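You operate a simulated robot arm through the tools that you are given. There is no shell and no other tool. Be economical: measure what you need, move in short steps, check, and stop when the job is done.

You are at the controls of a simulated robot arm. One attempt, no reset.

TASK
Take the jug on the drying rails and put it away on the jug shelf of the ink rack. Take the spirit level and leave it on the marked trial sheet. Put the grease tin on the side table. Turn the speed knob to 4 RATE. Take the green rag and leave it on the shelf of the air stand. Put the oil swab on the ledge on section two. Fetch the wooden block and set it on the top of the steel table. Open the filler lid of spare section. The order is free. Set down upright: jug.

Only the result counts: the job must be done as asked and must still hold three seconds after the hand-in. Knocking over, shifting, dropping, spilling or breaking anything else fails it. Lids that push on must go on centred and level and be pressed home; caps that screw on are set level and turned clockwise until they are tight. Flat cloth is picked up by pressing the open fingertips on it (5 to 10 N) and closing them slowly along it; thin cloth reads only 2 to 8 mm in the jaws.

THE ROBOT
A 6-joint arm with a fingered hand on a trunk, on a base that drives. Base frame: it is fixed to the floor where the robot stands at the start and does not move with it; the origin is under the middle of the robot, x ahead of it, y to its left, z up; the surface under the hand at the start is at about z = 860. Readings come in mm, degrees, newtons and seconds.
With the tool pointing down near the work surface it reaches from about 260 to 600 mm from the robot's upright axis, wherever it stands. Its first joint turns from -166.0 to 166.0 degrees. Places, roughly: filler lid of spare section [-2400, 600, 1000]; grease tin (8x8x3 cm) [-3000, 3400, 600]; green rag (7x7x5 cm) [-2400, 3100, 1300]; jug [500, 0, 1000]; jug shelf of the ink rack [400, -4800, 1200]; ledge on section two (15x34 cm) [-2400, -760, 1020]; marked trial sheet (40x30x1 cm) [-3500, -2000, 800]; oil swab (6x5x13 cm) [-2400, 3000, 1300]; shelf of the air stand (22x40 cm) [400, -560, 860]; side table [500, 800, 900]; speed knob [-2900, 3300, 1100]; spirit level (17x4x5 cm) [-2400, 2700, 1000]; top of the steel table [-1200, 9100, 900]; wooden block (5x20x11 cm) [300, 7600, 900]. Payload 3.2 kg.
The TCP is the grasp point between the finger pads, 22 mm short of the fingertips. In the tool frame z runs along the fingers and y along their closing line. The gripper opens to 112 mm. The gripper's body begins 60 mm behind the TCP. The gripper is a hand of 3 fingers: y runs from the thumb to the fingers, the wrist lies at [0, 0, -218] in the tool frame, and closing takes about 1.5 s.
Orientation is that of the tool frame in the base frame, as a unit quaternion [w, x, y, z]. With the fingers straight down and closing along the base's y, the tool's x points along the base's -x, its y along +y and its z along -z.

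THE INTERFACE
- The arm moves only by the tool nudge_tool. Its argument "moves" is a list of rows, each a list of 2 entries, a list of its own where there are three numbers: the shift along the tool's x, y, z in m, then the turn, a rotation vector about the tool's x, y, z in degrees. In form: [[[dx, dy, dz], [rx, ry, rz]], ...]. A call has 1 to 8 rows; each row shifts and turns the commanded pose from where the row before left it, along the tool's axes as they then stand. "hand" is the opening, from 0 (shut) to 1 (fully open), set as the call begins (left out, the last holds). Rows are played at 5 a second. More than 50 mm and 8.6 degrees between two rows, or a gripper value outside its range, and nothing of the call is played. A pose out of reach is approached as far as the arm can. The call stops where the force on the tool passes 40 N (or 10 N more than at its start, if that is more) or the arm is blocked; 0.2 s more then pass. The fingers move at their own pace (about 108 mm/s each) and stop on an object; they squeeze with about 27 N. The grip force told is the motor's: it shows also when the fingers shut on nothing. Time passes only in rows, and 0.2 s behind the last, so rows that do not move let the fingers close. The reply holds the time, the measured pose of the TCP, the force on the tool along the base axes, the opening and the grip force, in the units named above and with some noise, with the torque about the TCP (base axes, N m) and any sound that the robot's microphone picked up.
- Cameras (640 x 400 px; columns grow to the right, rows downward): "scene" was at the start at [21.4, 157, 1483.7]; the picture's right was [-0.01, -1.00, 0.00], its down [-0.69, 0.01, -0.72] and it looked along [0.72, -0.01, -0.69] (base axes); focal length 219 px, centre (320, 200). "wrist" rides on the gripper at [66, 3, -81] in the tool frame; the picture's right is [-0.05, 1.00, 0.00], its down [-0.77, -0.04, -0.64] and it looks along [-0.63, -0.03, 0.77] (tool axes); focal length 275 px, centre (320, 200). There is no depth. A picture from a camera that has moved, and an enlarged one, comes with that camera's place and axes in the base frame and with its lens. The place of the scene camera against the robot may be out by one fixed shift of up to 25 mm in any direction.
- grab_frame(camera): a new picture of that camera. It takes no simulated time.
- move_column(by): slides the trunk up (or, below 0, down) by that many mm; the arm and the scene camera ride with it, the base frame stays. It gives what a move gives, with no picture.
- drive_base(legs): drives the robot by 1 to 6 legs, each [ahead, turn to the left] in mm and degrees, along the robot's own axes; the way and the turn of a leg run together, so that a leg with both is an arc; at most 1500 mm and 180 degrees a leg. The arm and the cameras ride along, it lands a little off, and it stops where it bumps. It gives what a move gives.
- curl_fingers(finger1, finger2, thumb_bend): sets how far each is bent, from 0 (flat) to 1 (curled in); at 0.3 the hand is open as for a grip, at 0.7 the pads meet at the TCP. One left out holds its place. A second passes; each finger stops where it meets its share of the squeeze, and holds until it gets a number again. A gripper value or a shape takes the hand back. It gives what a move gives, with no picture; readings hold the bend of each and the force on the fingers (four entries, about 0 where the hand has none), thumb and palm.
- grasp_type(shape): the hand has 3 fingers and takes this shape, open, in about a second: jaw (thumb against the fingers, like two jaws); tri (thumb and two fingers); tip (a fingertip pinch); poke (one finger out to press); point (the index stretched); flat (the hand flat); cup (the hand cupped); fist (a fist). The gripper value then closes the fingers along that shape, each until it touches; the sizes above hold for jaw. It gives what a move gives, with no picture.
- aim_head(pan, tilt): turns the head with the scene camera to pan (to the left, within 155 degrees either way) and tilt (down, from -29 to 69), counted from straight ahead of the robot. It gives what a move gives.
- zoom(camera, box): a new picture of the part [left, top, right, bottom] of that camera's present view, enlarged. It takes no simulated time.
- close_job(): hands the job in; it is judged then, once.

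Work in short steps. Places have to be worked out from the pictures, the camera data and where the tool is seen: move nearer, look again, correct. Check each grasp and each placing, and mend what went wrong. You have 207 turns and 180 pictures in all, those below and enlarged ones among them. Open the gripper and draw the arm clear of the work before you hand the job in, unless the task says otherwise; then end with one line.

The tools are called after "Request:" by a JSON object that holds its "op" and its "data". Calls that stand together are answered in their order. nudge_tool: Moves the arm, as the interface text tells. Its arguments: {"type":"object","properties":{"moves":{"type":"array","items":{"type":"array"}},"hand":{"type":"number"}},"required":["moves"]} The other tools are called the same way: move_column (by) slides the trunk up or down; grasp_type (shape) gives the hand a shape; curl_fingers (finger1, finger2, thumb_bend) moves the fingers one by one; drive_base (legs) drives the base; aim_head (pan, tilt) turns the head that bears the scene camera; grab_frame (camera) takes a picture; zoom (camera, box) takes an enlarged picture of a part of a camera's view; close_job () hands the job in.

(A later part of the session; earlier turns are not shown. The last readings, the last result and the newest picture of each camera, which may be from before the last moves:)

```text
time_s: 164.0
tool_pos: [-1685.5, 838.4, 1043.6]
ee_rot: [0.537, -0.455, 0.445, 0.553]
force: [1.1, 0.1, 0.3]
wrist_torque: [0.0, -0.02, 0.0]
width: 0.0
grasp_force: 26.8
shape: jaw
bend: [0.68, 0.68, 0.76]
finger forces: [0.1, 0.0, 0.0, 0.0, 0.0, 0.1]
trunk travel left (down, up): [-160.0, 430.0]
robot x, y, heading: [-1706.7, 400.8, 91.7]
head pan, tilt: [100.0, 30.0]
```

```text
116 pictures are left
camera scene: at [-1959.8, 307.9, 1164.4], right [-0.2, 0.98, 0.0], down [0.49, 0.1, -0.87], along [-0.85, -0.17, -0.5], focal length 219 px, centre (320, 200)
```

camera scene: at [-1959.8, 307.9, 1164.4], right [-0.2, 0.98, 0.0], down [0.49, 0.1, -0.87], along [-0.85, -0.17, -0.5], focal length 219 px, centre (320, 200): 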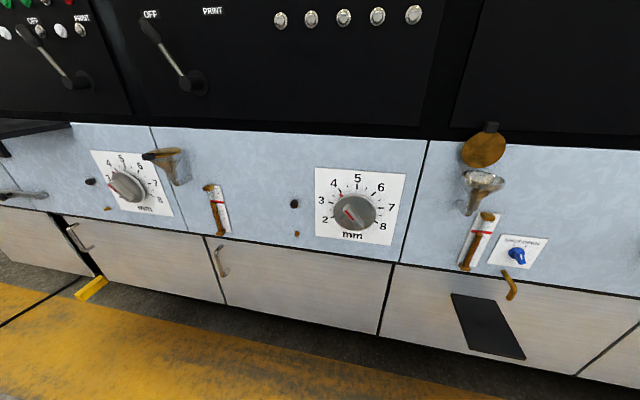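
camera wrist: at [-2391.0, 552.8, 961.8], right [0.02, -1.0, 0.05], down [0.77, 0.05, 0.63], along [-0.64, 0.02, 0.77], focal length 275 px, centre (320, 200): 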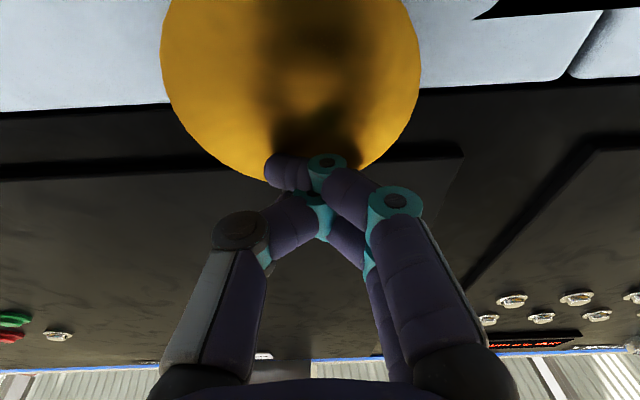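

Nothing was disturbed. Now I drive properly to about (-1590, 2700), facing the machine.

Request:
{"op": "drive_base", "data": {"legs": [[0, -5], [1500, 0], [850, 0], [0, 93]]}}

Request:
{"op": "move_column", "data": {"by": 340}}

Request:
{"op": "aim_head", "data": {"pan": 0, "tilt": 25}}

Request:
{"op": "grab_frame", "data": {"camera": "scene"}}

```text
time_s: 179.9
tool_pos: [-2016.5, 2742.3, 1044.8]
ee_rot: [-0.012, -0.637, -0.008, 0.771]
force: [0.3, 0.0, 0.7]
wrist_torque: [-0.01, -0.02, 0.04]
width: 0.1
grasp_force: 26.9
shape: jaw
bend: [0.68, 0.68, 0.76]
finger forces: [0.0, 0.1, 0.1, 0.1, 0.0, 0.0]
trunk travel left (down, up): [-160.0, 430.0]
robot x, y, heading: [-1577.2, 2721.3, -178.3]
head pan, tilt: [100.0, 30.0]
```

```text
time_s: 183.3
tool_pos: [-2015.9, 2740.6, 1384.9]
ee_rot: [-0.012, -0.637, -0.008, 0.771]
force: [0.0, 0.2, -0.7]
wrist_torque: [0.03, 0.01, 0.01]
width: 0.2
grasp_force: 26.8
shape: jaw
bend: [0.68, 0.68, 0.76]
finger forces: [0.0, 0.0, 0.1, 0.1, 0.0, 0.0]
trunk travel left (down, up): [-500.0, 90.0]
robot x, y, heading: [-1577.4, 2720.9, -178.3]
head pan, tilt: [100.0, 30.0]
```

```text
time_s: 185.0
tool_pos: [-2017.1, 2741.2, 1384.4]
ee_rot: [-0.012, -0.636, -0.008, 0.771]
force: [-0.3, 0.5, 0.7]
wrist_torque: [0.0, 0.02, -0.05]
width: 0.0
grasp_force: 27.1
shape: jaw
bend: [0.68, 0.68, 0.76]
finger forces: [0.0, 0.1, 0.0, 0.0, 0.0, 0.0]
trunk travel left (down, up): [-500.0, 90.0]
robot x, y, heading: [-1577.0, 2721.9, -178.2]
head pan, tilt: [0.0, 25.0]
```

```text
115 pictures are left
camera scene: at [-1604.7, 2546.1, 1512.4], right [-0.03, 1.0, 0.0], down [0.42, 0.01, -0.91], along [-0.91, -0.03, -0.42], focal length 219 px, centre (320, 200)
```

scene: 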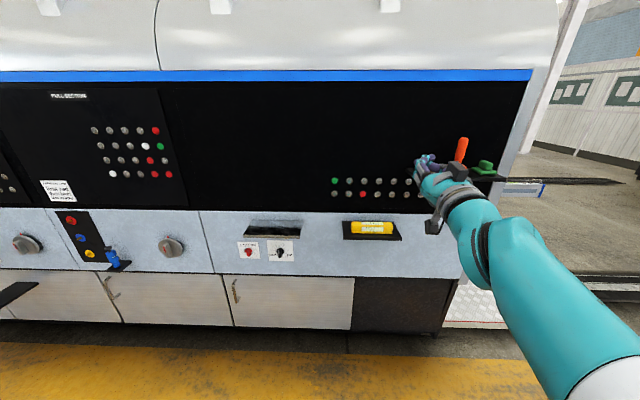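

Request:
{"op": "zoom", "data": {"camera": "scene", "box": [320, 120, 560, 270]}}

Request:
{"op": "grab_frame", "data": {"camera": "wrist"}}

```text
2.67 times, centred on (440, 195) of scene
camera zoom: at [-1604.7, 2546.1, 1512.4], right [-0.03, 1.0, 0.0], down [0.42, 0.01, -0.91], along [-0.91, -0.03, -0.42], focal length 584 px, centre (0, 213)
```

zoom: 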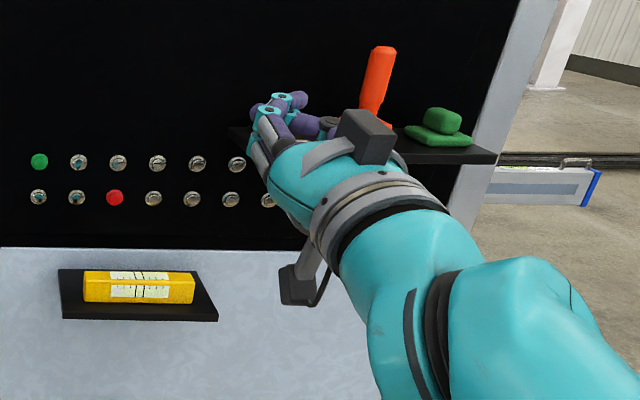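

```text
113 pictures are left
camera wrist: at [-1950.2, 2740.3, 1304.5], right [0.04, -1.0, 0.05], down [0.77, 0.06, 0.64], along [-0.64, 0.01, 0.77], focal length 275 px, centre (320, 200)
```

wrist: 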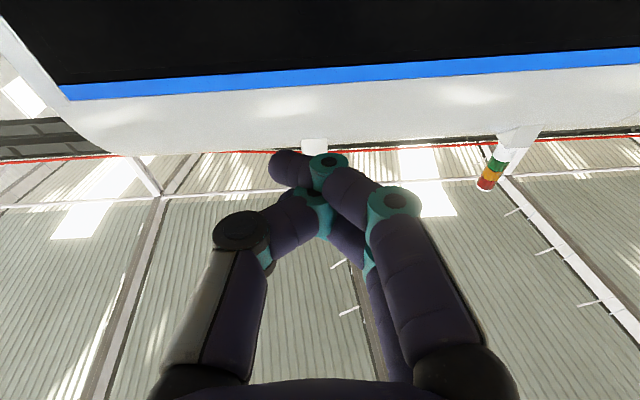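

The level lies on the ledge near (-2420, 2740), with the swab and rag on the shelf to its right. I open the hand and bring the tool to point down with the fingers closing along x for the level.

Request:
{"op": "move_column", "data": {"by": -100}}

Request:
{"op": "nudge_tool", "data": {"hand": 1, "moves": [[[0.01, 0, 0], [0, 8.5, 0]], [[0.01, 0, 0], [0, 8.5, 0]], [[0.01, 0, 0], [0, 8.5, 0]], [[0.01, 0, 0], [0, 8.5, 0]], [[0.01, 0, 0], [0, 8.5, 0]], [[0, 0, 0], [0, 8.5, 0]], [[0, 0, 0], [0, 8.5, 0]], [[0, 0, 0.0], [0, 8.5, 0]]]}}

Request:
{"op": "nudge_tool", "data": {"moves": [[[0, 0, 0.02], [0, 8, 0]], [[0, 0, 0.02], [0, 8, 0]], [[0, 0, 0.02], [0, 8, 0]], [[0, 0, 0.02], [0, 8, 0]], [[0, 0, 0], [0, 0, 8.5]], [[0, 0, 0], [0, 0, 8.5]], [[0, 0, 0], [0, 0, 8.5]], [[0, 0, 0], [0, 0, 8.5]]]}}

Request:
{"op": "nudge_tool", "data": {"moves": [[[0, 0, 0], [0, 0, 8]], [[0, 0, 0], [0, 0, 8]], [[0, 0, 0], [0, 0, 8]], [[0, 0, 0], [0, 0, 8]], [[0, 0, 0], [0, 0, 8]], [[0, 0, 0], [0, 0, 8]], [[0, 0, 0], [0, 0, 8]]]}}

Request:
{"op": "grab_frame", "data": {"camera": "wrist"}}

```text
time_s: 186.4
tool_pos: [-2016.6, 2740.7, 1283.3]
ee_rot: [-0.011, -0.636, -0.008, 0.771]
force: [-0.4, 0.1, -0.7]
wrist_torque: [0.0, 0.02, 0.02]
width: 0.0
grasp_force: 27.1
shape: jaw
bend: [0.68, 0.68, 0.76]
finger forces: [0.0, 0.1, 0.0, 0.0, 0.1, 0.0]
trunk travel left (down, up): [-400.0, 190.0]
robot x, y, heading: [-1576.8, 2721.0, -178.1]
head pan, tilt: [0.0, 25.0]
```

```text
time_s: 188.2
tool_pos: [-2014.5, 2744.8, 1233.0]
ee_rot: [0.011, 0.958, 0.011, -0.288]
force: [-0.6, -0.3, -0.3]
wrist_torque: [0.0, 0.02, -0.02]
width: 112.1
grasp_force: 0.1
shape: jaw
bend: [0.3, 0.3, 0.3]
finger forces: [0.0, 0.0, 0.0, 0.1, 0.1, 0.1]
out of reach, approached as far as the arm can: row 8
trunk travel left (down, up): [-400.0, 190.0]
robot x, y, heading: [-1581.7, 2720.8, -178.0]
head pan, tilt: [0.0, 25.0]
```

```text
time_s: 190.0
tool_pos: [-2042.6, 2821.7, 1169.3]
ee_rot: [0.058, 0.938, -0.275, -0.202]
force: [0.0, -0.7, -0.6]
wrist_torque: [-0.01, 0.01, 0.0]
width: 112.0
grasp_force: 0.2
shape: jaw
bend: [0.3, 0.3, 0.3]
finger forces: [0.0, 0.0, 0.0, 0.0, 0.0, 0.1]
out of reach, approached as far as the arm can: row 1, 2, 3, 4
trunk travel left (down, up): [-400.0, 190.0]
robot x, y, heading: [-1578.9, 2717.9, -178.1]
head pan, tilt: [0.0, 25.0]
```

```text
time_s: 191.6
tool_pos: [-1989.5, 2872.7, 1072.8]
ee_rot: [0.15, 0.701, -0.68, -0.153]
force: [0.5, 0.5, -0.2]
wrist_torque: [-0.07, 0.02, 0.01]
width: 112.1
grasp_force: 0.0
shape: jaw
bend: [0.3, 0.3, 0.3]
finger forces: [0.1, 0.1, 0.0, 0.1, 0.0, 0.1]
out of reach, approached as far as the arm can: row 3, 4, 5, 6, 7
trunk travel left (down, up): [-400.0, 190.0]
robot x, y, heading: [-1574.9, 2722.8, -178.2]
head pan, tilt: [0.0, 25.0]
```

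```text
112 pictures are left
camera wrist: at [-1956.3, 2807.4, 1147.0], right [-0.91, 0.02, 0.42], down [0.28, 0.77, 0.57], along [-0.31, 0.63, -0.71], focal length 275 px, centre (320, 200)
```

wrist: 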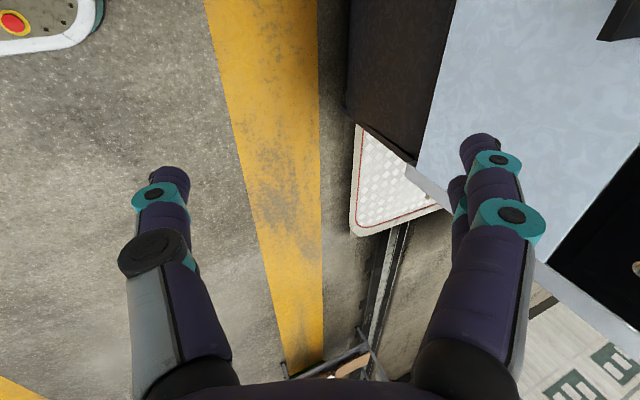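

The yaw is done but the tool is tilted about 25°. I level it out and shift back over y≈2740.

Request:
{"op": "nudge_tool", "data": {"moves": [[[0.03, 0, 0], [8.2, 0, 0]], [[0.03, 0, 0], [8.2, 0, 0]], [[0.03, 0, 0], [8.2, 0, 0]], [[0.03, 0, 0], [0, 0, 0]]]}}

Request:
{"op": "aim_head", "data": {"pan": 0, "tilt": 35}}

Request:
{"op": "grab_frame", "data": {"camera": "scene"}}

```text
time_s: 192.6
tool_pos: [-1891.0, 2879.3, 956.3]
ee_rot: [-0.004, 0.717, -0.697, -0.003]
force: [0.3, 0.0, -0.1]
wrist_torque: [-0.03, 0.01, 0.0]
width: 112.0
grasp_force: 0.0
shape: jaw
bend: [0.3, 0.3, 0.3]
finger forces: [0.0, 0.1, 0.1, 0.0, 0.0, 0.0]
out of reach, approached as far as the arm can: row 1, 2, 3, 4
trunk travel left (down, up): [-400.0, 190.0]
robot x, y, heading: [-1579.5, 2718.1, -178.2]
head pan, tilt: [0.0, 25.0]
```

```text
time_s: 193.3
tool_pos: [-1891.8, 2879.8, 957.8]
ee_rot: [-0.004, 0.717, -0.697, -0.003]
force: [-0.1, -0.7, 0.5]
wrist_torque: [0.04, -0.02, 0.01]
width: 111.8
grasp_force: 0.2
shape: jaw
bend: [0.3, 0.3, 0.3]
finger forces: [0.0, 0.1, 0.1, 0.1, 0.0, 0.0]
trunk travel left (down, up): [-400.0, 190.0]
robot x, y, heading: [-1576.3, 2721.3, -178.2]
head pan, tilt: [0.0, 35.0]
```

```text
111 pictures are left
camera scene: at [-1600.7, 2546.4, 1396.7], right [-0.03, 1.0, 0.0], down [0.57, 0.02, -0.82], along [-0.82, -0.03, -0.57], focal length 219 px, centre (320, 200)
```

scene: 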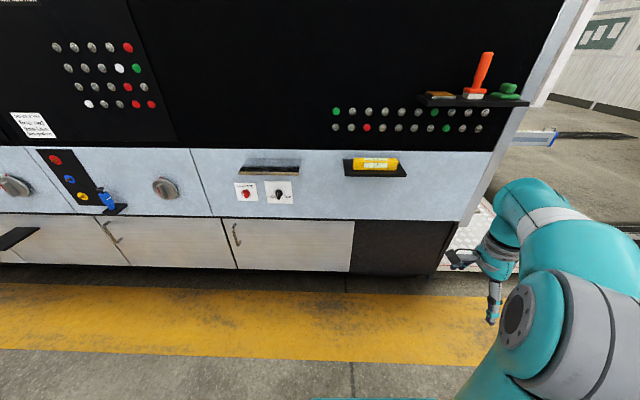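

The earlier limits came from being too high for a downward tool. With the trunk up 150 the hand sits at about z=1107, and I shift it to y≈2740.

Request:
{"op": "move_column", "data": {"by": 150}}

Request:
{"op": "nudge_tool", "data": {"moves": [[[0.035, 0, 0], [0, 0, 0]], [[0.035, 0, 0], [0, 0, 0]], [[0.035, 0, 0], [0, 0, 0]], [[0.035, 0, 0], [0, 0, 0]]]}}

Request:
{"op": "grab_frame", "data": {"camera": "scene"}}

Request:
{"op": "zoom", "data": {"camera": "scene", "box": [320, 150, 440, 225]}}

```text
time_s: 195.0
tool_pos: [-1891.7, 2879.3, 1107.5]
ee_rot: [-0.002, 0.717, -0.697, -0.003]
force: [0.1, 1.0, 0.8]
wrist_torque: [0.02, -0.01, -0.01]
width: 112.1
grasp_force: 0.0
shape: jaw
bend: [0.3, 0.3, 0.3]
finger forces: [0.0, 0.0, 0.0, 0.1, 0.0, 0.0]
trunk travel left (down, up): [-550.0, 40.0]
robot x, y, heading: [-1580.8, 2721.3, -178.0]
head pan, tilt: [0.0, 35.0]
```

```text
time_s: 196.0
tool_pos: [-1845.7, 2823.1, 1059.1]
ee_rot: [0.0, 0.719, -0.695, -0.003]
force: [0.6, -0.1, 0.1]
wrist_torque: [0.01, -0.03, -0.01]
width: 111.8
grasp_force: 0.0
shape: jaw
bend: [0.3, 0.3, 0.3]
finger forces: [0.0, 0.0, 0.0, 0.0, 0.0, 0.0]
out of reach, approached as far as the arm can: row 1, 2, 3, 4
trunk travel left (down, up): [-550.0, 40.0]
robot x, y, heading: [-1577.7, 2724.6, -178.0]
head pan, tilt: [0.0, 35.0]
```

```text
110 pictures are left
camera scene: at [-1600.4, 2546.1, 1546.6], right [-0.03, 1.0, 0.0], down [0.57, 0.02, -0.82], along [-0.82, -0.03, -0.57], focal length 219 px, centre (320, 200)
```

scene: 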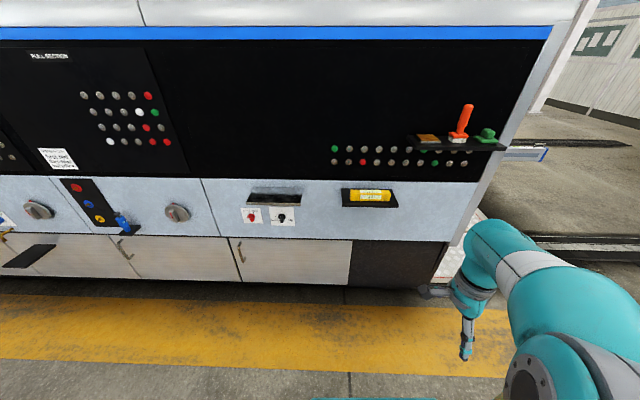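

```text
5.33 times, centred on (380, 188) of scene
camera zoom: at [-1600.4, 2546.1, 1546.6], right [-0.03, 1.0, 0.0], down [0.57, 0.02, -0.82], along [-0.82, -0.03, -0.57], focal length 1169 px, centre (0, 267)
```

zoom: 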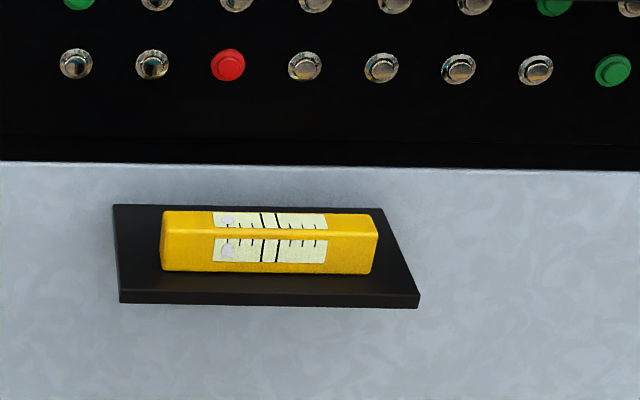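

The wrist yaw seems limited to about ±60° from the arm's own plane. If I stand further left and reach diagonally right, the level falls within range. I'll drive to about (-2000, 2400).

Request:
{"op": "drive_base", "data": {"legs": [[0, 35], [532, 0], [0, -37]]}}

Request:
{"op": "move_column", "data": {"by": 30}}

Request:
{"op": "grab_frame", "data": {"camera": "scene"}}

Request:
{"op": "grab_frame", "data": {"camera": "wrist"}}

```text
time_s: 202.6
tool_pos: [-2268.0, 2511.1, 1059.6]
ee_rot: [0.0, -0.707, 0.707, 0.003]
force: [-0.4, -0.1, 0.1]
wrist_torque: [0.0, 0.01, 0.01]
width: 111.9
grasp_force: 0.0
shape: jaw
bend: [0.3, 0.3, 0.3]
finger forces: [0.0, 0.1, 0.0, 0.0, 0.0, 0.0]
trunk travel left (down, up): [-550.0, 40.0]
robot x, y, heading: [-2006.3, 2398.5, 180.1]
head pan, tilt: [0.0, 35.0]
```

```text
time_s: 203.3
tool_pos: [-2267.7, 2511.6, 1089.5]
ee_rot: [0.0, -0.707, 0.707, 0.002]
force: [0.1, 0.1, 0.3]
wrist_torque: [-0.01, 0.03, -0.01]
width: 111.8
grasp_force: 0.1
shape: jaw
bend: [0.3, 0.3, 0.3]
finger forces: [0.0, 0.0, 0.0, 0.0, 0.0, 0.0]
trunk travel left (down, up): [-580.0, 10.0]
robot x, y, heading: [-2003.5, 2399.1, 180.1]
head pan, tilt: [0.0, 35.0]
```

```text
108 pictures are left
camera scene: at [-2031.8, 2226.2, 1576.7], right [0.0, 1.0, 0.0], down [0.57, 0.0, -0.82], along [-0.82, 0.0, -0.57], focal length 219 px, centre (320, 200)
```

scene: 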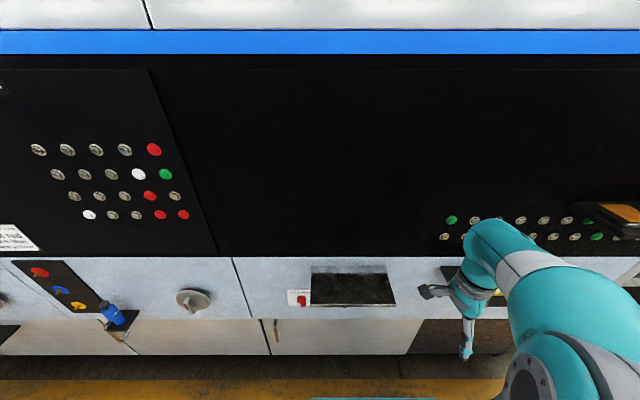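

```text
107 pictures are left
camera wrist: at [-2270.4, 2444.5, 1170.5], right [-1.0, 0.05, 0.0], down [0.04, 0.77, 0.64], along [0.03, 0.64, -0.77], focal length 275 px, centre (320, 200)
```

wrist: 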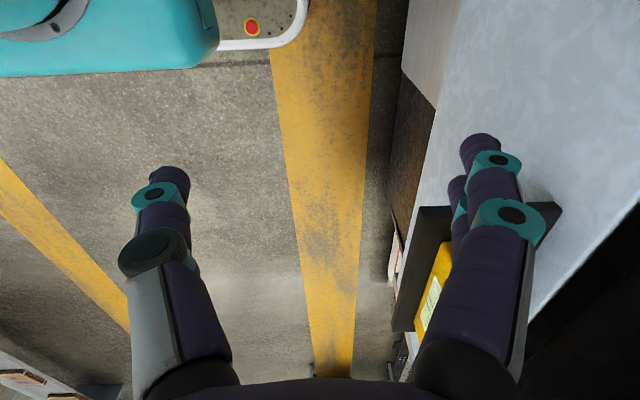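

Now I move over towards the level: +y 150, -x 100.

Request:
{"op": "nudge_tool", "data": {"moves": [[[-0.03, 0, 0], [0, 0, 0]], [[-0.03, 0.02, 0], [0, 0, 0]], [[-0.03, 0.02, 0], [0, 0, 0]], [[-0.03, 0.03, 0], [0, 0, 0]], [[-0.03, 0.03, 0], [0, 0, 0]]]}}

Request:
{"op": "grab_frame", "data": {"camera": "wrist"}}

```text
time_s: 204.5
tool_pos: [-2368.6, 2660.8, 1091.2]
ee_rot: [-0.001, -0.706, 0.708, 0.003]
force: [-0.3, 0.6, 0.2]
wrist_torque: [0.0, -0.04, 0.01]
width: 112.1
grasp_force: 0.1
shape: jaw
bend: [0.3, 0.3, 0.3]
finger forces: [0.0, 0.0, 0.0, 0.2, 0.0, 0.0]
trunk travel left (down, up): [-580.0, 10.0]
robot x, y, heading: [-2003.6, 2400.2, 179.7]
head pan, tilt: [0.0, 35.0]
```

```text
106 pictures are left
camera wrist: at [-2371.0, 2594.9, 1172.0], right [-1.0, 0.05, 0.0], down [0.04, 0.77, 0.64], along [0.03, 0.64, -0.77], focal length 275 px, centre (320, 200)
```

wrist: 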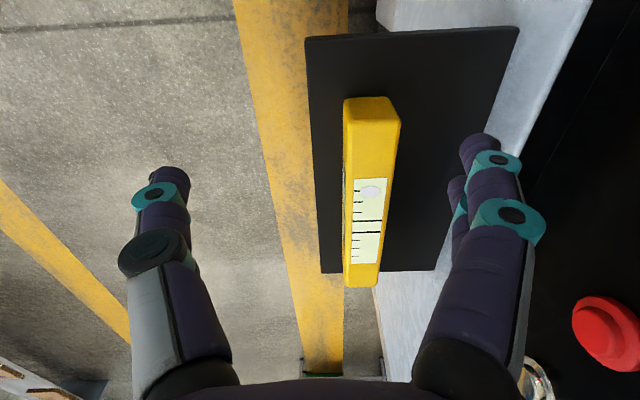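

Level centre is about (-2397, 2730), top about 1030, with some 65 mm between it and the wall. I move over it with a narrower opening and descend part of the way.

Request:
{"op": "nudge_tool", "data": {"hand": 0.75, "moves": [[[-0.032, 0.014, 0], [0, 0, 0]], [[-0.032, 0.015, 0], [0, 0, 0]], [[0, 0, 0.02], [0, 0, 0]], [[0, 0, 0.02], [0, 0, 0]]]}}

Request:
{"op": "grab_frame", "data": {"camera": "wrist"}}

```text
time_s: 205.5
tool_pos: [-2395.8, 2726.1, 1052.0]
ee_rot: [0.0, -0.707, 0.707, 0.003]
force: [0.3, 0.5, -0.7]
wrist_torque: [0.02, -0.03, 0.01]
width: 84.2
grasp_force: 0.0
shape: jaw
bend: [0.63, 0.63, 0.6]
finger forces: [0.0, 0.1, 0.0, 0.0, 0.1, 0.1]
trunk travel left (down, up): [-580.0, 10.0]
robot x, y, heading: [-2001.9, 2400.1, 180.0]
head pan, tilt: [0.0, 35.0]
```

```text
105 pictures are left
camera wrist: at [-2398.3, 2659.7, 1132.9], right [-1.0, 0.05, 0.0], down [0.04, 0.77, 0.64], along [0.03, 0.64, -0.77], focal length 275 px, centre (320, 200)
```

wrist: 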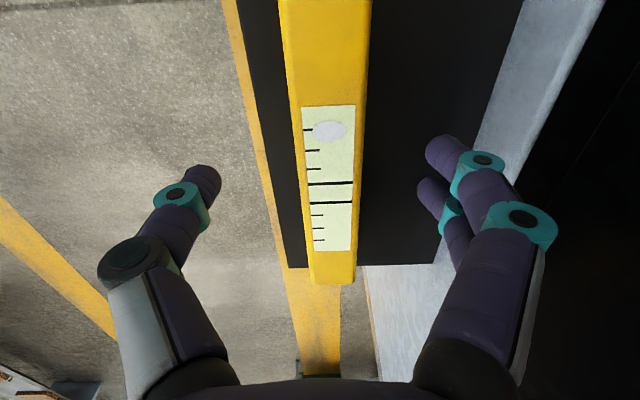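

Centred. I descend to grip height and close.

Request:
{"op": "nudge_tool", "data": {"moves": [[[-0.012, 0.001, 0.015], [0, 0, 0]], [[0, 0, 0.015], [0, 0, 0]], [[0, 0, 0.012], [0, 0, 0]]]}}

Request:
{"op": "nudge_tool", "data": {"hand": 0, "moves": [[[0, 0, 0], [0, 0, 0]], [[0, 0, 0], [0, 0, 0]], [[0, 0, 0], [0, 0, 0]], [[0, 0, 0], [0, 0, 0]], [[0, 0, 0], [0, 0, 0]], [[0, 0, 0], [0, 0, 0]], [[0, 0, 0], [0, 0, 0]]]}}

Request:
{"op": "nudge_tool", "data": {"moves": [[[0, 0, -0.02], [0, 0, 0]], [[0, 0, -0.03], [0, 0, 0]], [[0, 0, -0.03], [0, 0, 0]]]}}

Request:
{"op": "grab_frame", "data": {"camera": "wrist"}}

```text
time_s: 206.3
tool_pos: [-2397.7, 2737.4, 1008.7]
ee_rot: [-0.001, -0.707, 0.708, 0.003]
force: [-0.2, -0.4, 0.3]
wrist_torque: [-0.05, 0.01, 0.01]
width: 84.1
grasp_force: 0.1
shape: jaw
bend: [0.63, 0.63, 0.6]
finger forces: [0.1, 0.0, 0.1, 0.0, 0.0, 0.1]
trunk travel left (down, up): [-580.0, 10.0]
robot x, y, heading: [-2001.9, 2398.6, 180.1]
head pan, tilt: [0.0, 35.0]
```

```text
time_s: 207.9
tool_pos: [-2396.0, 2737.2, 1008.7]
ee_rot: [-0.001, -0.707, 0.707, 0.004]
force: [-0.6, -0.5, 0.1]
wrist_torque: [-0.03, 0.0, 0.01]
width: 26.1
grasp_force: 27.1
shape: jaw
bend: [0.73, 0.73, 0.7]
finger forces: [12.1, 12.1, 0.0, 0.1, 24.4, 0.0]
trunk travel left (down, up): [-580.0, 10.0]
robot x, y, heading: [-2004.3, 2401.4, 179.9]
head pan, tilt: [0.0, 35.0]
```

```text
time_s: 208.7
tool_pos: [-2396.0, 2737.5, 1089.8]
ee_rot: [0.001, 0.708, -0.706, -0.004]
force: [0.8, -0.7, -3.0]
wrist_torque: [-0.03, 0.01, 0.02]
width: 26.3
grasp_force: 26.4
shape: jaw
bend: [0.74, 0.73, 0.7]
finger forces: [12.4, 12.2, 0.0, 0.0, 24.6, 0.0]
trunk travel left (down, up): [-580.0, 10.0]
robot x, y, heading: [-2003.2, 2397.9, 179.9]
head pan, tilt: [0.0, 35.0]
```

```text
104 pictures are left
camera wrist: at [-2399.2, 2671.1, 1169.9], right [-1.0, 0.05, 0.0], down [0.04, 0.77, 0.64], along [0.03, 0.64, -0.77], focal length 275 px, centre (320, 200)
```

wrist: 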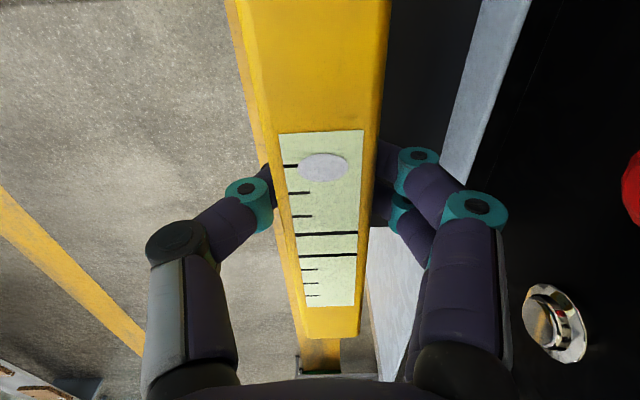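

The level is held. I back away, turn towards -y and drive up the lane to look for the trial sheet near (-3500, -2000).

Request:
{"op": "drive_base", "data": {"legs": [[-600, 0], [0, 90], [1500, 0], [1300, 0]]}}

Request:
{"op": "aim_head", "data": {"pan": 40, "tilt": 15}}

Request:
{"op": "grab_frame", "data": {"camera": "scene"}}

Request:
{"op": "aim_head", "data": {"pan": -30, "tilt": 15}}

Request:
{"op": "grab_frame", "data": {"camera": "scene"}}

```text
time_s: 229.1
tool_pos: [-1830.6, -760.8, 1087.8]
ee_rot: [0.001, 1.0, -0.02, -0.002]
force: [0.3, -0.1, -3.5]
wrist_torque: [0.0, 0.0, -0.03]
width: 25.9
grasp_force: 27.1
shape: jaw
bend: [0.74, 0.73, 0.7]
finger forces: [12.1, 12.1, 0.0, 0.0, 24.2, 0.1]
trunk travel left (down, up): [-580.0, 10.0]
robot x, y, heading: [-1481.8, -379.5, -92.6]
head pan, tilt: [0.0, 35.0]
```

```text
time_s: 230.2
tool_pos: [-1830.9, -760.8, 1088.0]
ee_rot: [0.002, 1.0, -0.018, -0.002]
force: [-0.9, -0.3, -2.8]
wrist_torque: [0.02, -0.03, 0.02]
width: 25.7
grasp_force: 26.9
shape: jaw
bend: [0.74, 0.73, 0.7]
finger forces: [12.1, 11.9, 0.0, 0.0, 24.2, 0.0]
trunk travel left (down, up): [-580.0, 10.0]
robot x, y, heading: [-1479.7, -381.4, -92.1]
head pan, tilt: [40.0, 15.0]
```

```text
103 pictures are left
camera scene: at [-1254.2, -408.8, 1608.6], right [-0.79, -0.61, 0.0], down [-0.16, 0.21, -0.97], along [0.59, -0.76, -0.26], focal length 219 px, centre (320, 200)
```

scene: 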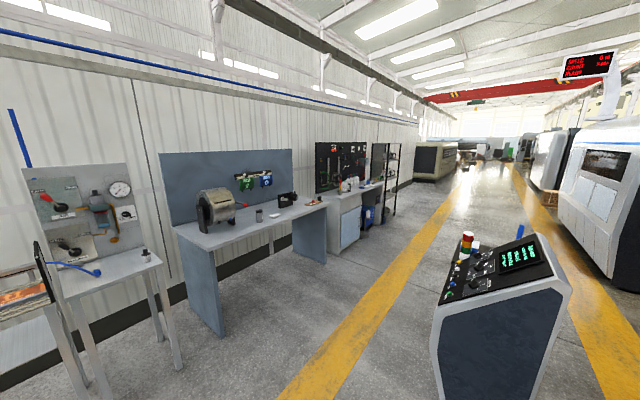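

```text
time_s: 231.6
tool_pos: [-1831.0, -760.0, 1089.1]
ee_rot: [0.003, 1.0, -0.019, -0.003]
force: [0.2, 0.9, -3.8]
wrist_torque: [0.02, -0.06, 0.0]
width: 25.9
grasp_force: 26.9
shape: jaw
bend: [0.74, 0.73, 0.7]
finger forces: [12.1, 12.0, 0.1, 0.0, 24.2, 0.0]
trunk travel left (down, up): [-580.0, 10.0]
robot x, y, heading: [-1476.1, -380.1, -92.1]
head pan, tilt: [-30.0, 15.0]
```

```text
102 pictures are left
camera scene: at [-1361.1, -413.8, 1608.6], right [-0.85, 0.53, 0.0], down [0.14, 0.22, -0.97], along [-0.52, -0.82, -0.26], focal length 219 px, centre (320, 200)
```

scene: 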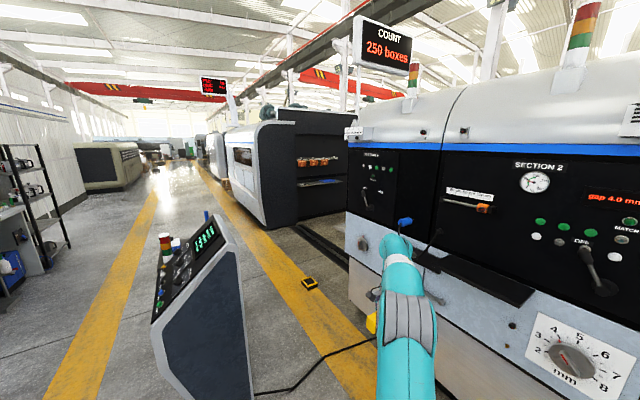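

The sheet must lie in the corridor behind the machine's end. Before threading between console and machine I bring the hand back in front of the robot, turning the tool back at the same time.

Request:
{"op": "nudge_tool", "data": {"moves": [[[0.042, 0, 0], [0, 0, -6.5]], [[0.0417, 0.0048, 0], [0, 0, -6.5]], [[0.0409, 0.0094, 0], [0, 0, -6.5]], [[0.0396, 0.014, 0], [0, 0, -6.5]], [[0.0377, 0.0184, 0], [0, 0, -6.5]], [[0.0354, 0.0226, 0], [0, 0, -6.5]], [[0.0326, 0.0264, 0], [0, 0, -6.5]], [[0.0294, 0.03, 0], [0, 0, -6.5]]]}}

Request:
{"op": "drive_base", "data": {"legs": [[0, -40], [720, 0], [0, 42.5], [250, 0]]}}

Request:
{"op": "aim_head", "data": {"pan": -45, "tilt": 25}}

Request:
{"op": "grab_frame", "data": {"camera": "scene"}}

Request:
{"op": "aim_head", "data": {"pan": 20, "tilt": 35}}

Request:
{"op": "grab_frame", "data": {"camera": "scene"}}

```text
time_s: 233.4
tool_pos: [-1493.9, -773.3, 1089.6]
ee_rot: [0.001, 0.907, 0.422, -0.004]
force: [0.3, -0.1, -2.6]
wrist_torque: [0.05, -0.02, 0.0]
width: 25.8
grasp_force: 26.9
shape: jaw
bend: [0.74, 0.73, 0.7]
finger forces: [12.2, 12.1, 0.0, 0.0, 24.3, 0.1]
trunk travel left (down, up): [-580.0, 10.0]
robot x, y, heading: [-1475.6, -380.4, -92.3]
head pan, tilt: [-30.0, 15.0]
```

```text
time_s: 242.7
tool_pos: [-1982.1, -1554.2, 1088.4]
ee_rot: [0.001, 0.899, 0.438, -0.003]
force: [1.0, 0.0, -3.3]
wrist_torque: [0.05, -0.02, 0.05]
width: 25.6
grasp_force: 27.1
shape: jaw
bend: [0.74, 0.73, 0.7]
finger forces: [12.1, 12.1, 0.0, 0.0, 24.1, 0.0]
trunk travel left (down, up): [-580.0, 10.0]
robot x, y, heading: [-1982.9, -1161.1, -90.1]
head pan, tilt: [-30.0, 15.0]
```

```text
time_s: 243.4
tool_pos: [-1981.1, -1554.4, 1087.2]
ee_rot: [0.001, 0.899, 0.438, -0.002]
force: [-0.7, -0.2, -2.1]
wrist_torque: [0.01, -0.03, 0.0]
width: 25.6
grasp_force: 27.2
shape: jaw
bend: [0.74, 0.73, 0.7]
finger forces: [12.1, 12.0, 0.0, 0.1, 24.0, 0.0]
trunk travel left (down, up): [-580.0, 10.0]
robot x, y, heading: [-1981.4, -1160.8, -89.8]
head pan, tilt: [-45.0, 25.0]
```

```text
101 pictures are left
camera scene: at [-1880.1, -1173.1, 1592.4], right [-0.71, 0.71, 0.0], down [0.3, 0.3, -0.91], along [-0.64, -0.64, -0.42], focal length 219 px, centre (320, 200)
```

scene: 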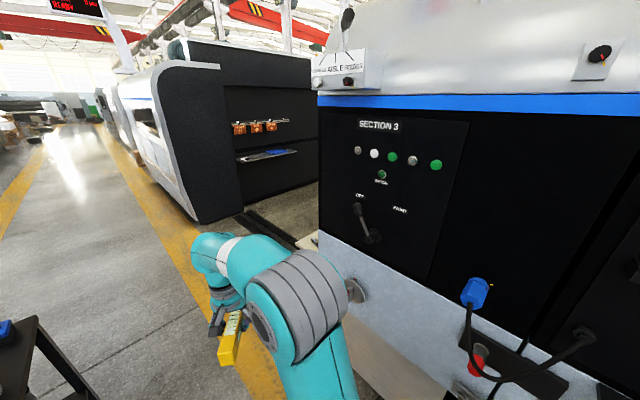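

```text
time_s: 244.8
tool_pos: [-1980.7, -1553.1, 1088.2]
ee_rot: [0.001, 0.899, 0.438, -0.003]
force: [-0.4, 0.4, -2.9]
wrist_torque: [0.03, 0.01, -0.03]
width: 25.7
grasp_force: 27.0
shape: jaw
bend: [0.74, 0.73, 0.7]
finger forces: [12.1, 11.9, 0.1, 0.1, 24.0, 0.0]
trunk travel left (down, up): [-580.0, 10.0]
robot x, y, heading: [-1981.9, -1161.1, -90.0]
head pan, tilt: [20.0, 35.0]
```

```text
100 pictures are left
camera scene: at [-1785.0, -1190.8, 1576.6], right [-0.94, -0.34, 0.0], down [-0.19, 0.54, -0.82], along [0.28, -0.77, -0.57], focal length 219 px, centre (320, 200)
```

scene: 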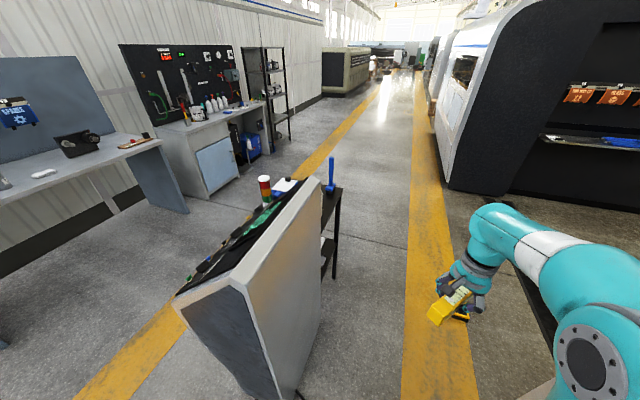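

The way ahead is clear. I go on to y≈-1950 and turn to look into the corridor.

Request:
{"op": "drive_base", "data": {"legs": [[790, 0], [0, -90]]}}

Request:
{"op": "aim_head", "data": {"pan": 0, "tilt": 25}}

Request:
{"op": "grab_frame", "data": {"camera": "scene"}}

```text
time_s: 252.9
tool_pos: [-2378.0, -1963.3, 1088.4]
ee_rot: [-0.001, 0.946, -0.325, -0.003]
force: [0.0, 0.3, -2.5]
wrist_torque: [-0.03, 0.0, 0.0]
width: 25.4
grasp_force: 26.8
shape: jaw
bend: [0.74, 0.73, 0.7]
finger forces: [12.0, 11.8, 0.0, 0.0, 23.8, 0.0]
trunk travel left (down, up): [-580.0, 10.0]
robot x, y, heading: [-1987.8, -1961.8, 180.0]
head pan, tilt: [20.0, 35.0]
```

```text
time_s: 253.7
tool_pos: [-2379.6, -1963.0, 1087.4]
ee_rot: [-0.001, 0.946, -0.325, -0.003]
force: [0.7, -0.5, -2.6]
wrist_torque: [-0.02, -0.06, 0.0]
width: 25.7
grasp_force: 26.7
shape: jaw
bend: [0.74, 0.73, 0.7]
finger forces: [12.0, 11.9, 0.0, 0.0, 23.8, 0.0]
trunk travel left (down, up): [-580.0, 10.0]
robot x, y, heading: [-1984.3, -1965.1, 180.0]
head pan, tilt: [0.0, 25.0]
```

```text
99 pictures are left
camera scene: at [-2018.3, -2138.1, 1592.3], right [0.0, 1.0, 0.0], down [0.42, 0.0, -0.91], along [-0.91, 0.0, -0.42], focal length 219 px, centre (320, 200)
```

scene: 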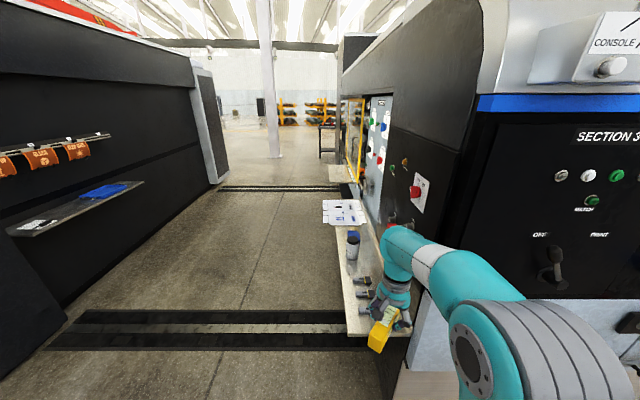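

The delivery table runs along the machine's end and the white trial sheet lies at about (-3510, -1970). I go round through the open corridor, clear of the yellow floor device, and face the sheet from the -y side.

Request:
{"op": "drive_base", "data": {"legs": [[0, 90], [900, 0], [0, -90], [1480, 0], [0, -90], [200, 0]]}}

Request:
{"op": "aim_head", "data": {"pan": 0, "tilt": 40}}

Request:
{"op": "grab_frame", "data": {"camera": "scene"}}

Request:
{"op": "grab_frame", "data": {"camera": "wrist"}}

```text
time_s: 277.9
tool_pos: [-3492.2, -2208.7, 1087.4]
ee_rot: [0.003, -0.45, 0.893, 0.0]
force: [-0.8, 0.0, -4.1]
wrist_torque: [-0.06, 0.01, 0.04]
width: 25.3
grasp_force: 27.3
shape: jaw
bend: [0.74, 0.73, 0.7]
finger forces: [11.8, 11.8, 0.1, 0.0, 23.5, 0.0]
trunk travel left (down, up): [-580.0, 10.0]
robot x, y, heading: [-3486.7, -2607.2, 91.1]
head pan, tilt: [0.0, 25.0]
```

```text
time_s: 278.6
tool_pos: [-3492.1, -2209.7, 1089.7]
ee_rot: [0.002, -0.45, 0.893, 0.001]
force: [0.2, 0.0, -1.9]
wrist_torque: [-0.02, 0.01, -0.01]
width: 25.2
grasp_force: 27.1
shape: jaw
bend: [0.74, 0.73, 0.7]
finger forces: [11.9, 11.7, 0.0, 0.0, 23.6, 0.0]
trunk travel left (down, up): [-580.0, 10.0]
robot x, y, heading: [-3488.3, -2600.1, 90.9]
head pan, tilt: [0.0, 40.0]
```

```text
98 pictures are left
camera scene: at [-3651.6, -2589.5, 1569.1], right [1.0, 0.02, 0.0], down [0.01, -0.64, -0.77], along [-0.02, 0.77, -0.64], focal length 219 px, centre (320, 200)
```

scene: 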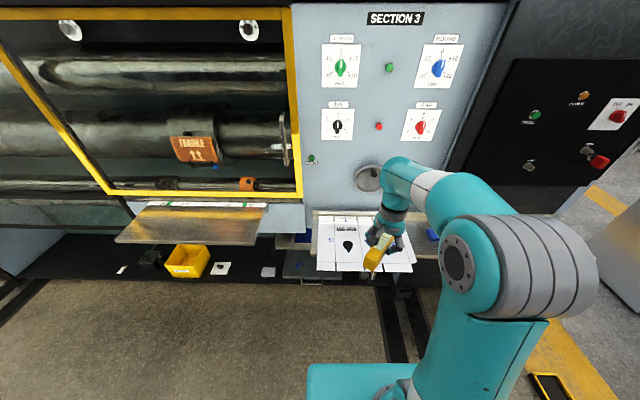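

```text
97 pictures are left
camera wrist: at [-3534.7, -2260.8, 1168.9], right [-0.77, 0.63, 0.0], down [0.49, 0.59, 0.64], along [0.41, 0.5, -0.77], focal length 275 px, centre (320, 200)
```

wrist: 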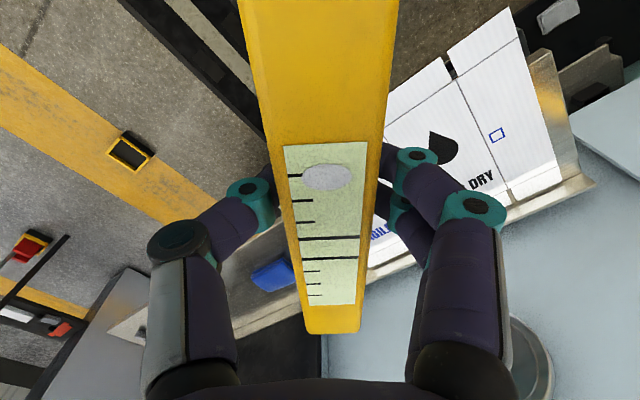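

The sheet centre works out to about (-3510, -1935) at z≈750 to 800. I'll close in by driving 120 mm and reaching 150 mm, then lower the trunk 180 and look.

Request:
{"op": "drive_base", "data": {"legs": [[120, 0]]}}

Request:
{"op": "nudge_tool", "data": {"moves": [[[-0.0275, 0.026, 0], [0, 0, 0]], [[-0.0275, 0.026, 0], [0, 0, 0]], [[-0.0275, 0.026, 0], [0, 0, 0]], [[-0.0275, 0.026, 0], [0, 0, 0]]]}}

Request:
{"op": "move_column", "data": {"by": -180}}

Request:
{"op": "grab_frame", "data": {"camera": "scene"}}

Request:
{"op": "grab_frame", "data": {"camera": "wrist"}}

```text
time_s: 279.9
tool_pos: [-3496.2, -2091.4, 1088.5]
ee_rot: [0.003, -0.449, 0.893, 0.001]
force: [0.3, 0.0, -2.3]
wrist_torque: [-0.01, -0.03, -0.02]
width: 24.9
grasp_force: 27.4
shape: jaw
bend: [0.74, 0.73, 0.7]
finger forces: [11.9, 11.6, 0.0, 0.0, 23.6, 0.1]
trunk travel left (down, up): [-580.0, 10.0]
robot x, y, heading: [-3488.4, -2487.2, 91.2]
head pan, tilt: [0.0, 40.0]
```

```text
time_s: 280.9
tool_pos: [-3513.2, -1940.0, 1087.6]
ee_rot: [0.002, -0.449, 0.893, 0.001]
force: [-1.0, -1.1, -3.2]
wrist_torque: [-0.04, 0.01, 0.01]
width: 25.3
grasp_force: 27.1
shape: jaw
bend: [0.74, 0.73, 0.7]
finger forces: [11.8, 13.0, 0.1, 0.0, 25.0, 0.0]
trunk travel left (down, up): [-580.0, 10.0]
robot x, y, heading: [-3485.0, -2484.7, 91.2]
head pan, tilt: [0.0, 40.0]
```

```text
time_s: 282.9
tool_pos: [-3511.4, -1938.5, 909.1]
ee_rot: [0.002, -0.45, 0.893, 0.001]
force: [-0.8, -0.8, -3.0]
wrist_torque: [0.0, -0.01, 0.0]
width: 25.1
grasp_force: 26.6
shape: jaw
bend: [0.74, 0.73, 0.7]
finger forces: [12.4, 13.0, 0.0, 0.1, 25.1, 0.0]
trunk travel left (down, up): [-400.0, 190.0]
robot x, y, heading: [-3488.7, -2485.0, 91.5]
head pan, tilt: [0.0, 40.0]
```

```text
96 pictures are left
camera scene: at [-3654.4, -2471.3, 1389.1], right [1.0, 0.02, 0.0], down [0.02, -0.64, -0.77], along [-0.02, 0.77, -0.64], focal length 219 px, centre (320, 200)
```

scene: 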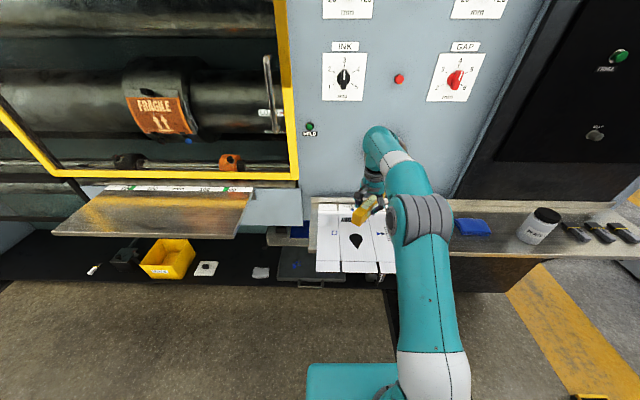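

```text
95 pictures are left
camera wrist: at [-3554.2, -1991.4, 989.6], right [-0.77, 0.63, 0.0], down [0.49, 0.6, 0.64], along [0.41, 0.5, -0.77], focal length 275 px, centre (320, 200)
```

wrist: 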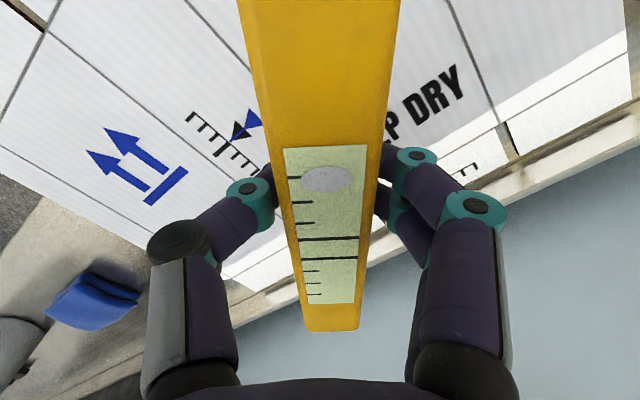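

The level is over the middle of the sheet. I lower 70 mm, then step down feeling for contact.

Request:
{"op": "nudge_tool", "data": {"moves": [[[0, 0, 0.025], [0, 0, 0]], [[0, 0, 0.025], [0, 0, 0]], [[0, 0, 0.02], [0, 0, 0]]]}}

Request:
{"op": "grab_frame", "data": {"camera": "wrist"}}

Request:
{"op": "zoom", "data": {"camera": "scene", "box": [300, 180, 460, 290]}}

```text
time_s: 283.7
tool_pos: [-3514.0, -1940.5, 837.5]
ee_rot: [0.003, -0.45, 0.893, 0.001]
force: [-0.5, 0.4, -2.4]
wrist_torque: [0.02, -0.01, -0.02]
width: 24.8
grasp_force: 27.2
shape: jaw
bend: [0.74, 0.73, 0.7]
finger forces: [12.3, 12.7, 0.1, 0.1, 25.0, 0.1]
trunk travel left (down, up): [-400.0, 190.0]
robot x, y, heading: [-3484.6, -2488.8, 91.2]
head pan, tilt: [0.0, 40.0]
```

```text
94 pictures are left
camera wrist: at [-3555.8, -1992.3, 918.5], right [-0.77, 0.63, 0.0], down [0.49, 0.6, 0.64], along [0.41, 0.5, -0.77], focal length 275 px, centre (320, 200)
```

wrist: 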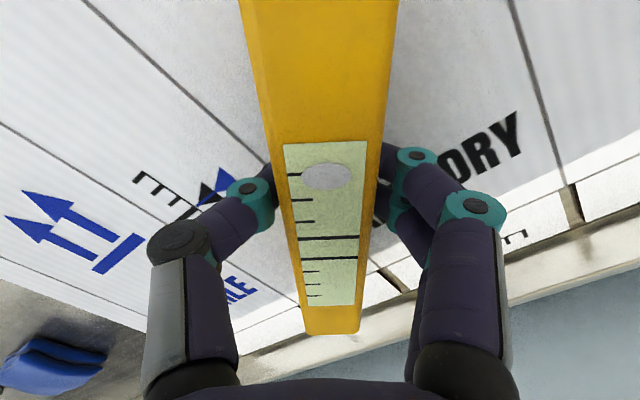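

```text
3.64 times, centred on (380, 235) of scene
camera zoom: at [-3654.4, -2471.2, 1389.1], right [1.0, 0.02, 0.0], down [0.02, -0.64, -0.77], along [-0.02, 0.77, -0.64], focal length 797 px, centre (102, 73)
```

zoom: 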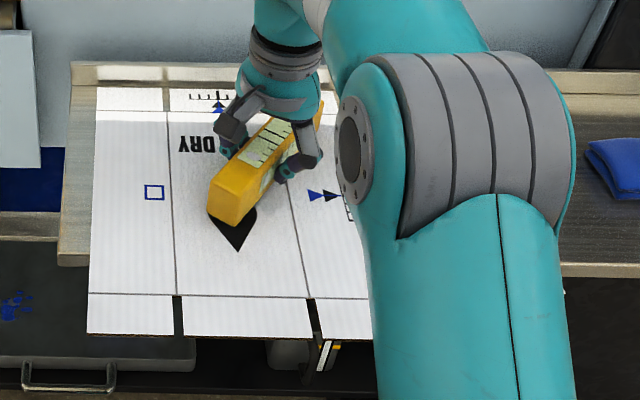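

The sheet overhangs the table front slightly, so I shift 20 mm back for support and step down.

Request:
{"op": "nudge_tool", "data": {"moves": [[[-0.016, 0.012, 0], [0, 0, 0]], [[0, 0, 0.01], [0, 0, 0]]]}}

Request:
{"op": "nudge_tool", "data": {"moves": [[[0, 0, 0.006], [0, 0, 0]]]}}

Request:
{"op": "nudge_tool", "data": {"moves": [[[0, 0, 0.005], [0, 0, 0]]]}}

Request:
{"op": "nudge_tool", "data": {"moves": [[[0, 0, 0.004], [0, 0, 0]]]}}

```text
time_s: 284.3
tool_pos: [-3511.7, -1919.1, 831.5]
ee_rot: [0.003, -0.449, 0.893, 0.002]
force: [-0.5, 0.0, 11.4]
wrist_torque: [0.11, 0.08, 0.04]
width: 25.3
grasp_force: 27.6
shape: jaw
bend: [0.74, 0.74, 0.7]
finger forces: [12.8, 14.5, 0.1, 0.1, 26.8, 0.0]
trunk travel left (down, up): [-400.0, 190.0]
robot x, y, heading: [-3489.0, -2481.9, 91.2]
head pan, tilt: [0.0, 40.0]
```

```text
time_s: 284.7
tool_pos: [-3509.8, -1921.6, 828.2]
ee_rot: [0.004, -0.45, 0.893, 0.006]
force: [3.4, 6.8, 40.5]
wrist_torque: [0.28, 0.14, -0.03]
width: 28.8
grasp_force: 26.7
shape: jaw
bend: [0.75, 0.75, 0.72]
finger forces: [16.4, 16.9, 0.0, 0.0, 32.1, 0.0]
trunk travel left (down, up): [-400.0, 190.0]
robot x, y, heading: [-3486.4, -2484.0, 91.2]
head pan, tilt: [0.0, 40.0]
```

```text
time_s: 285.0
tool_pos: [-3511.3, -1919.6, 828.2]
ee_rot: [0.006, -0.45, 0.893, 0.009]
force: [1.1, -4.4, 30.3]
wrist_torque: [0.04, 0.07, 0.04]
width: 30.0
grasp_force: 26.5
shape: jaw
bend: [0.75, 0.75, 0.73]
finger forces: [14.6, 14.7, 0.0, 0.0, 32.4, 0.0]
trunk travel left (down, up): [-400.0, 190.0]
robot x, y, heading: [-3483.2, -2486.4, 91.4]
head pan, tilt: [0.0, 40.0]
stopped in row 1: the force on the tool passed its limit at 52 N (the readings are from after the stop); the commanded pose is now the measured one
```

```text
time_s: 285.4
tool_pos: [-3511.7, -1919.1, 828.1]
ee_rot: [0.008, -0.449, 0.893, 0.013]
force: [0.2, -7.5, 25.5]
wrist_torque: [-0.05, 0.04, 0.08]
width: 29.5
grasp_force: 27.1
shape: jaw
bend: [0.75, 0.75, 0.73]
finger forces: [14.1, 14.2, 0.0, 0.0, 32.6, 0.1]
trunk travel left (down, up): [-400.0, 190.0]
robot x, y, heading: [-3486.5, -2485.6, 91.1]
head pan, tilt: [0.0, 40.0]
stopped in row 1: the force on the tool passed its limit at 43 N (the readings are from after the stop); the commanded pose is now the measured one
```

Contact came at z≈832 and I overpressed again; from now on I'll check after each step. I ease up first.

Request:
{"op": "nudge_tool", "data": {"moves": [[[0, 0, -0.004], [0, 0, 0]]]}}

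Request:
{"op": "zoom", "data": {"camera": "scene", "box": [300, 180, 460, 290]}}

```text
time_s: 285.8
tool_pos: [-3511.7, -1919.8, 830.5]
ee_rot: [0.006, -0.449, 0.893, 0.009]
force: [-0.7, -4.8, 11.6]
wrist_torque: [-0.1, 0.03, 0.01]
width: 28.8
grasp_force: 26.8
shape: jaw
bend: [0.75, 0.75, 0.72]
finger forces: [13.1, 13.0, 0.0, 0.0, 29.4, 0.0]
trunk travel left (down, up): [-400.0, 190.0]
robot x, y, heading: [-3485.2, -2481.1, 91.3]
head pan, tilt: [0.0, 40.0]
```

```text
3.64 times, centred on (380, 235) of scene
camera zoom: at [-3654.3, -2473.4, 1388.8], right [1.0, 0.02, 0.0], down [0.01, -0.64, -0.77], along [-0.02, 0.77, -0.64], focal length 797 px, centre (102, 73)
```

zoom: 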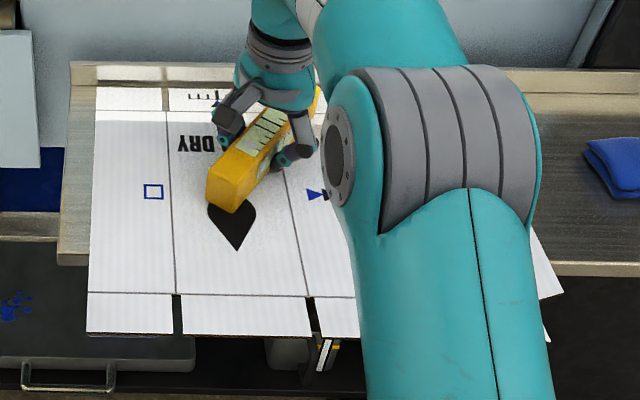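

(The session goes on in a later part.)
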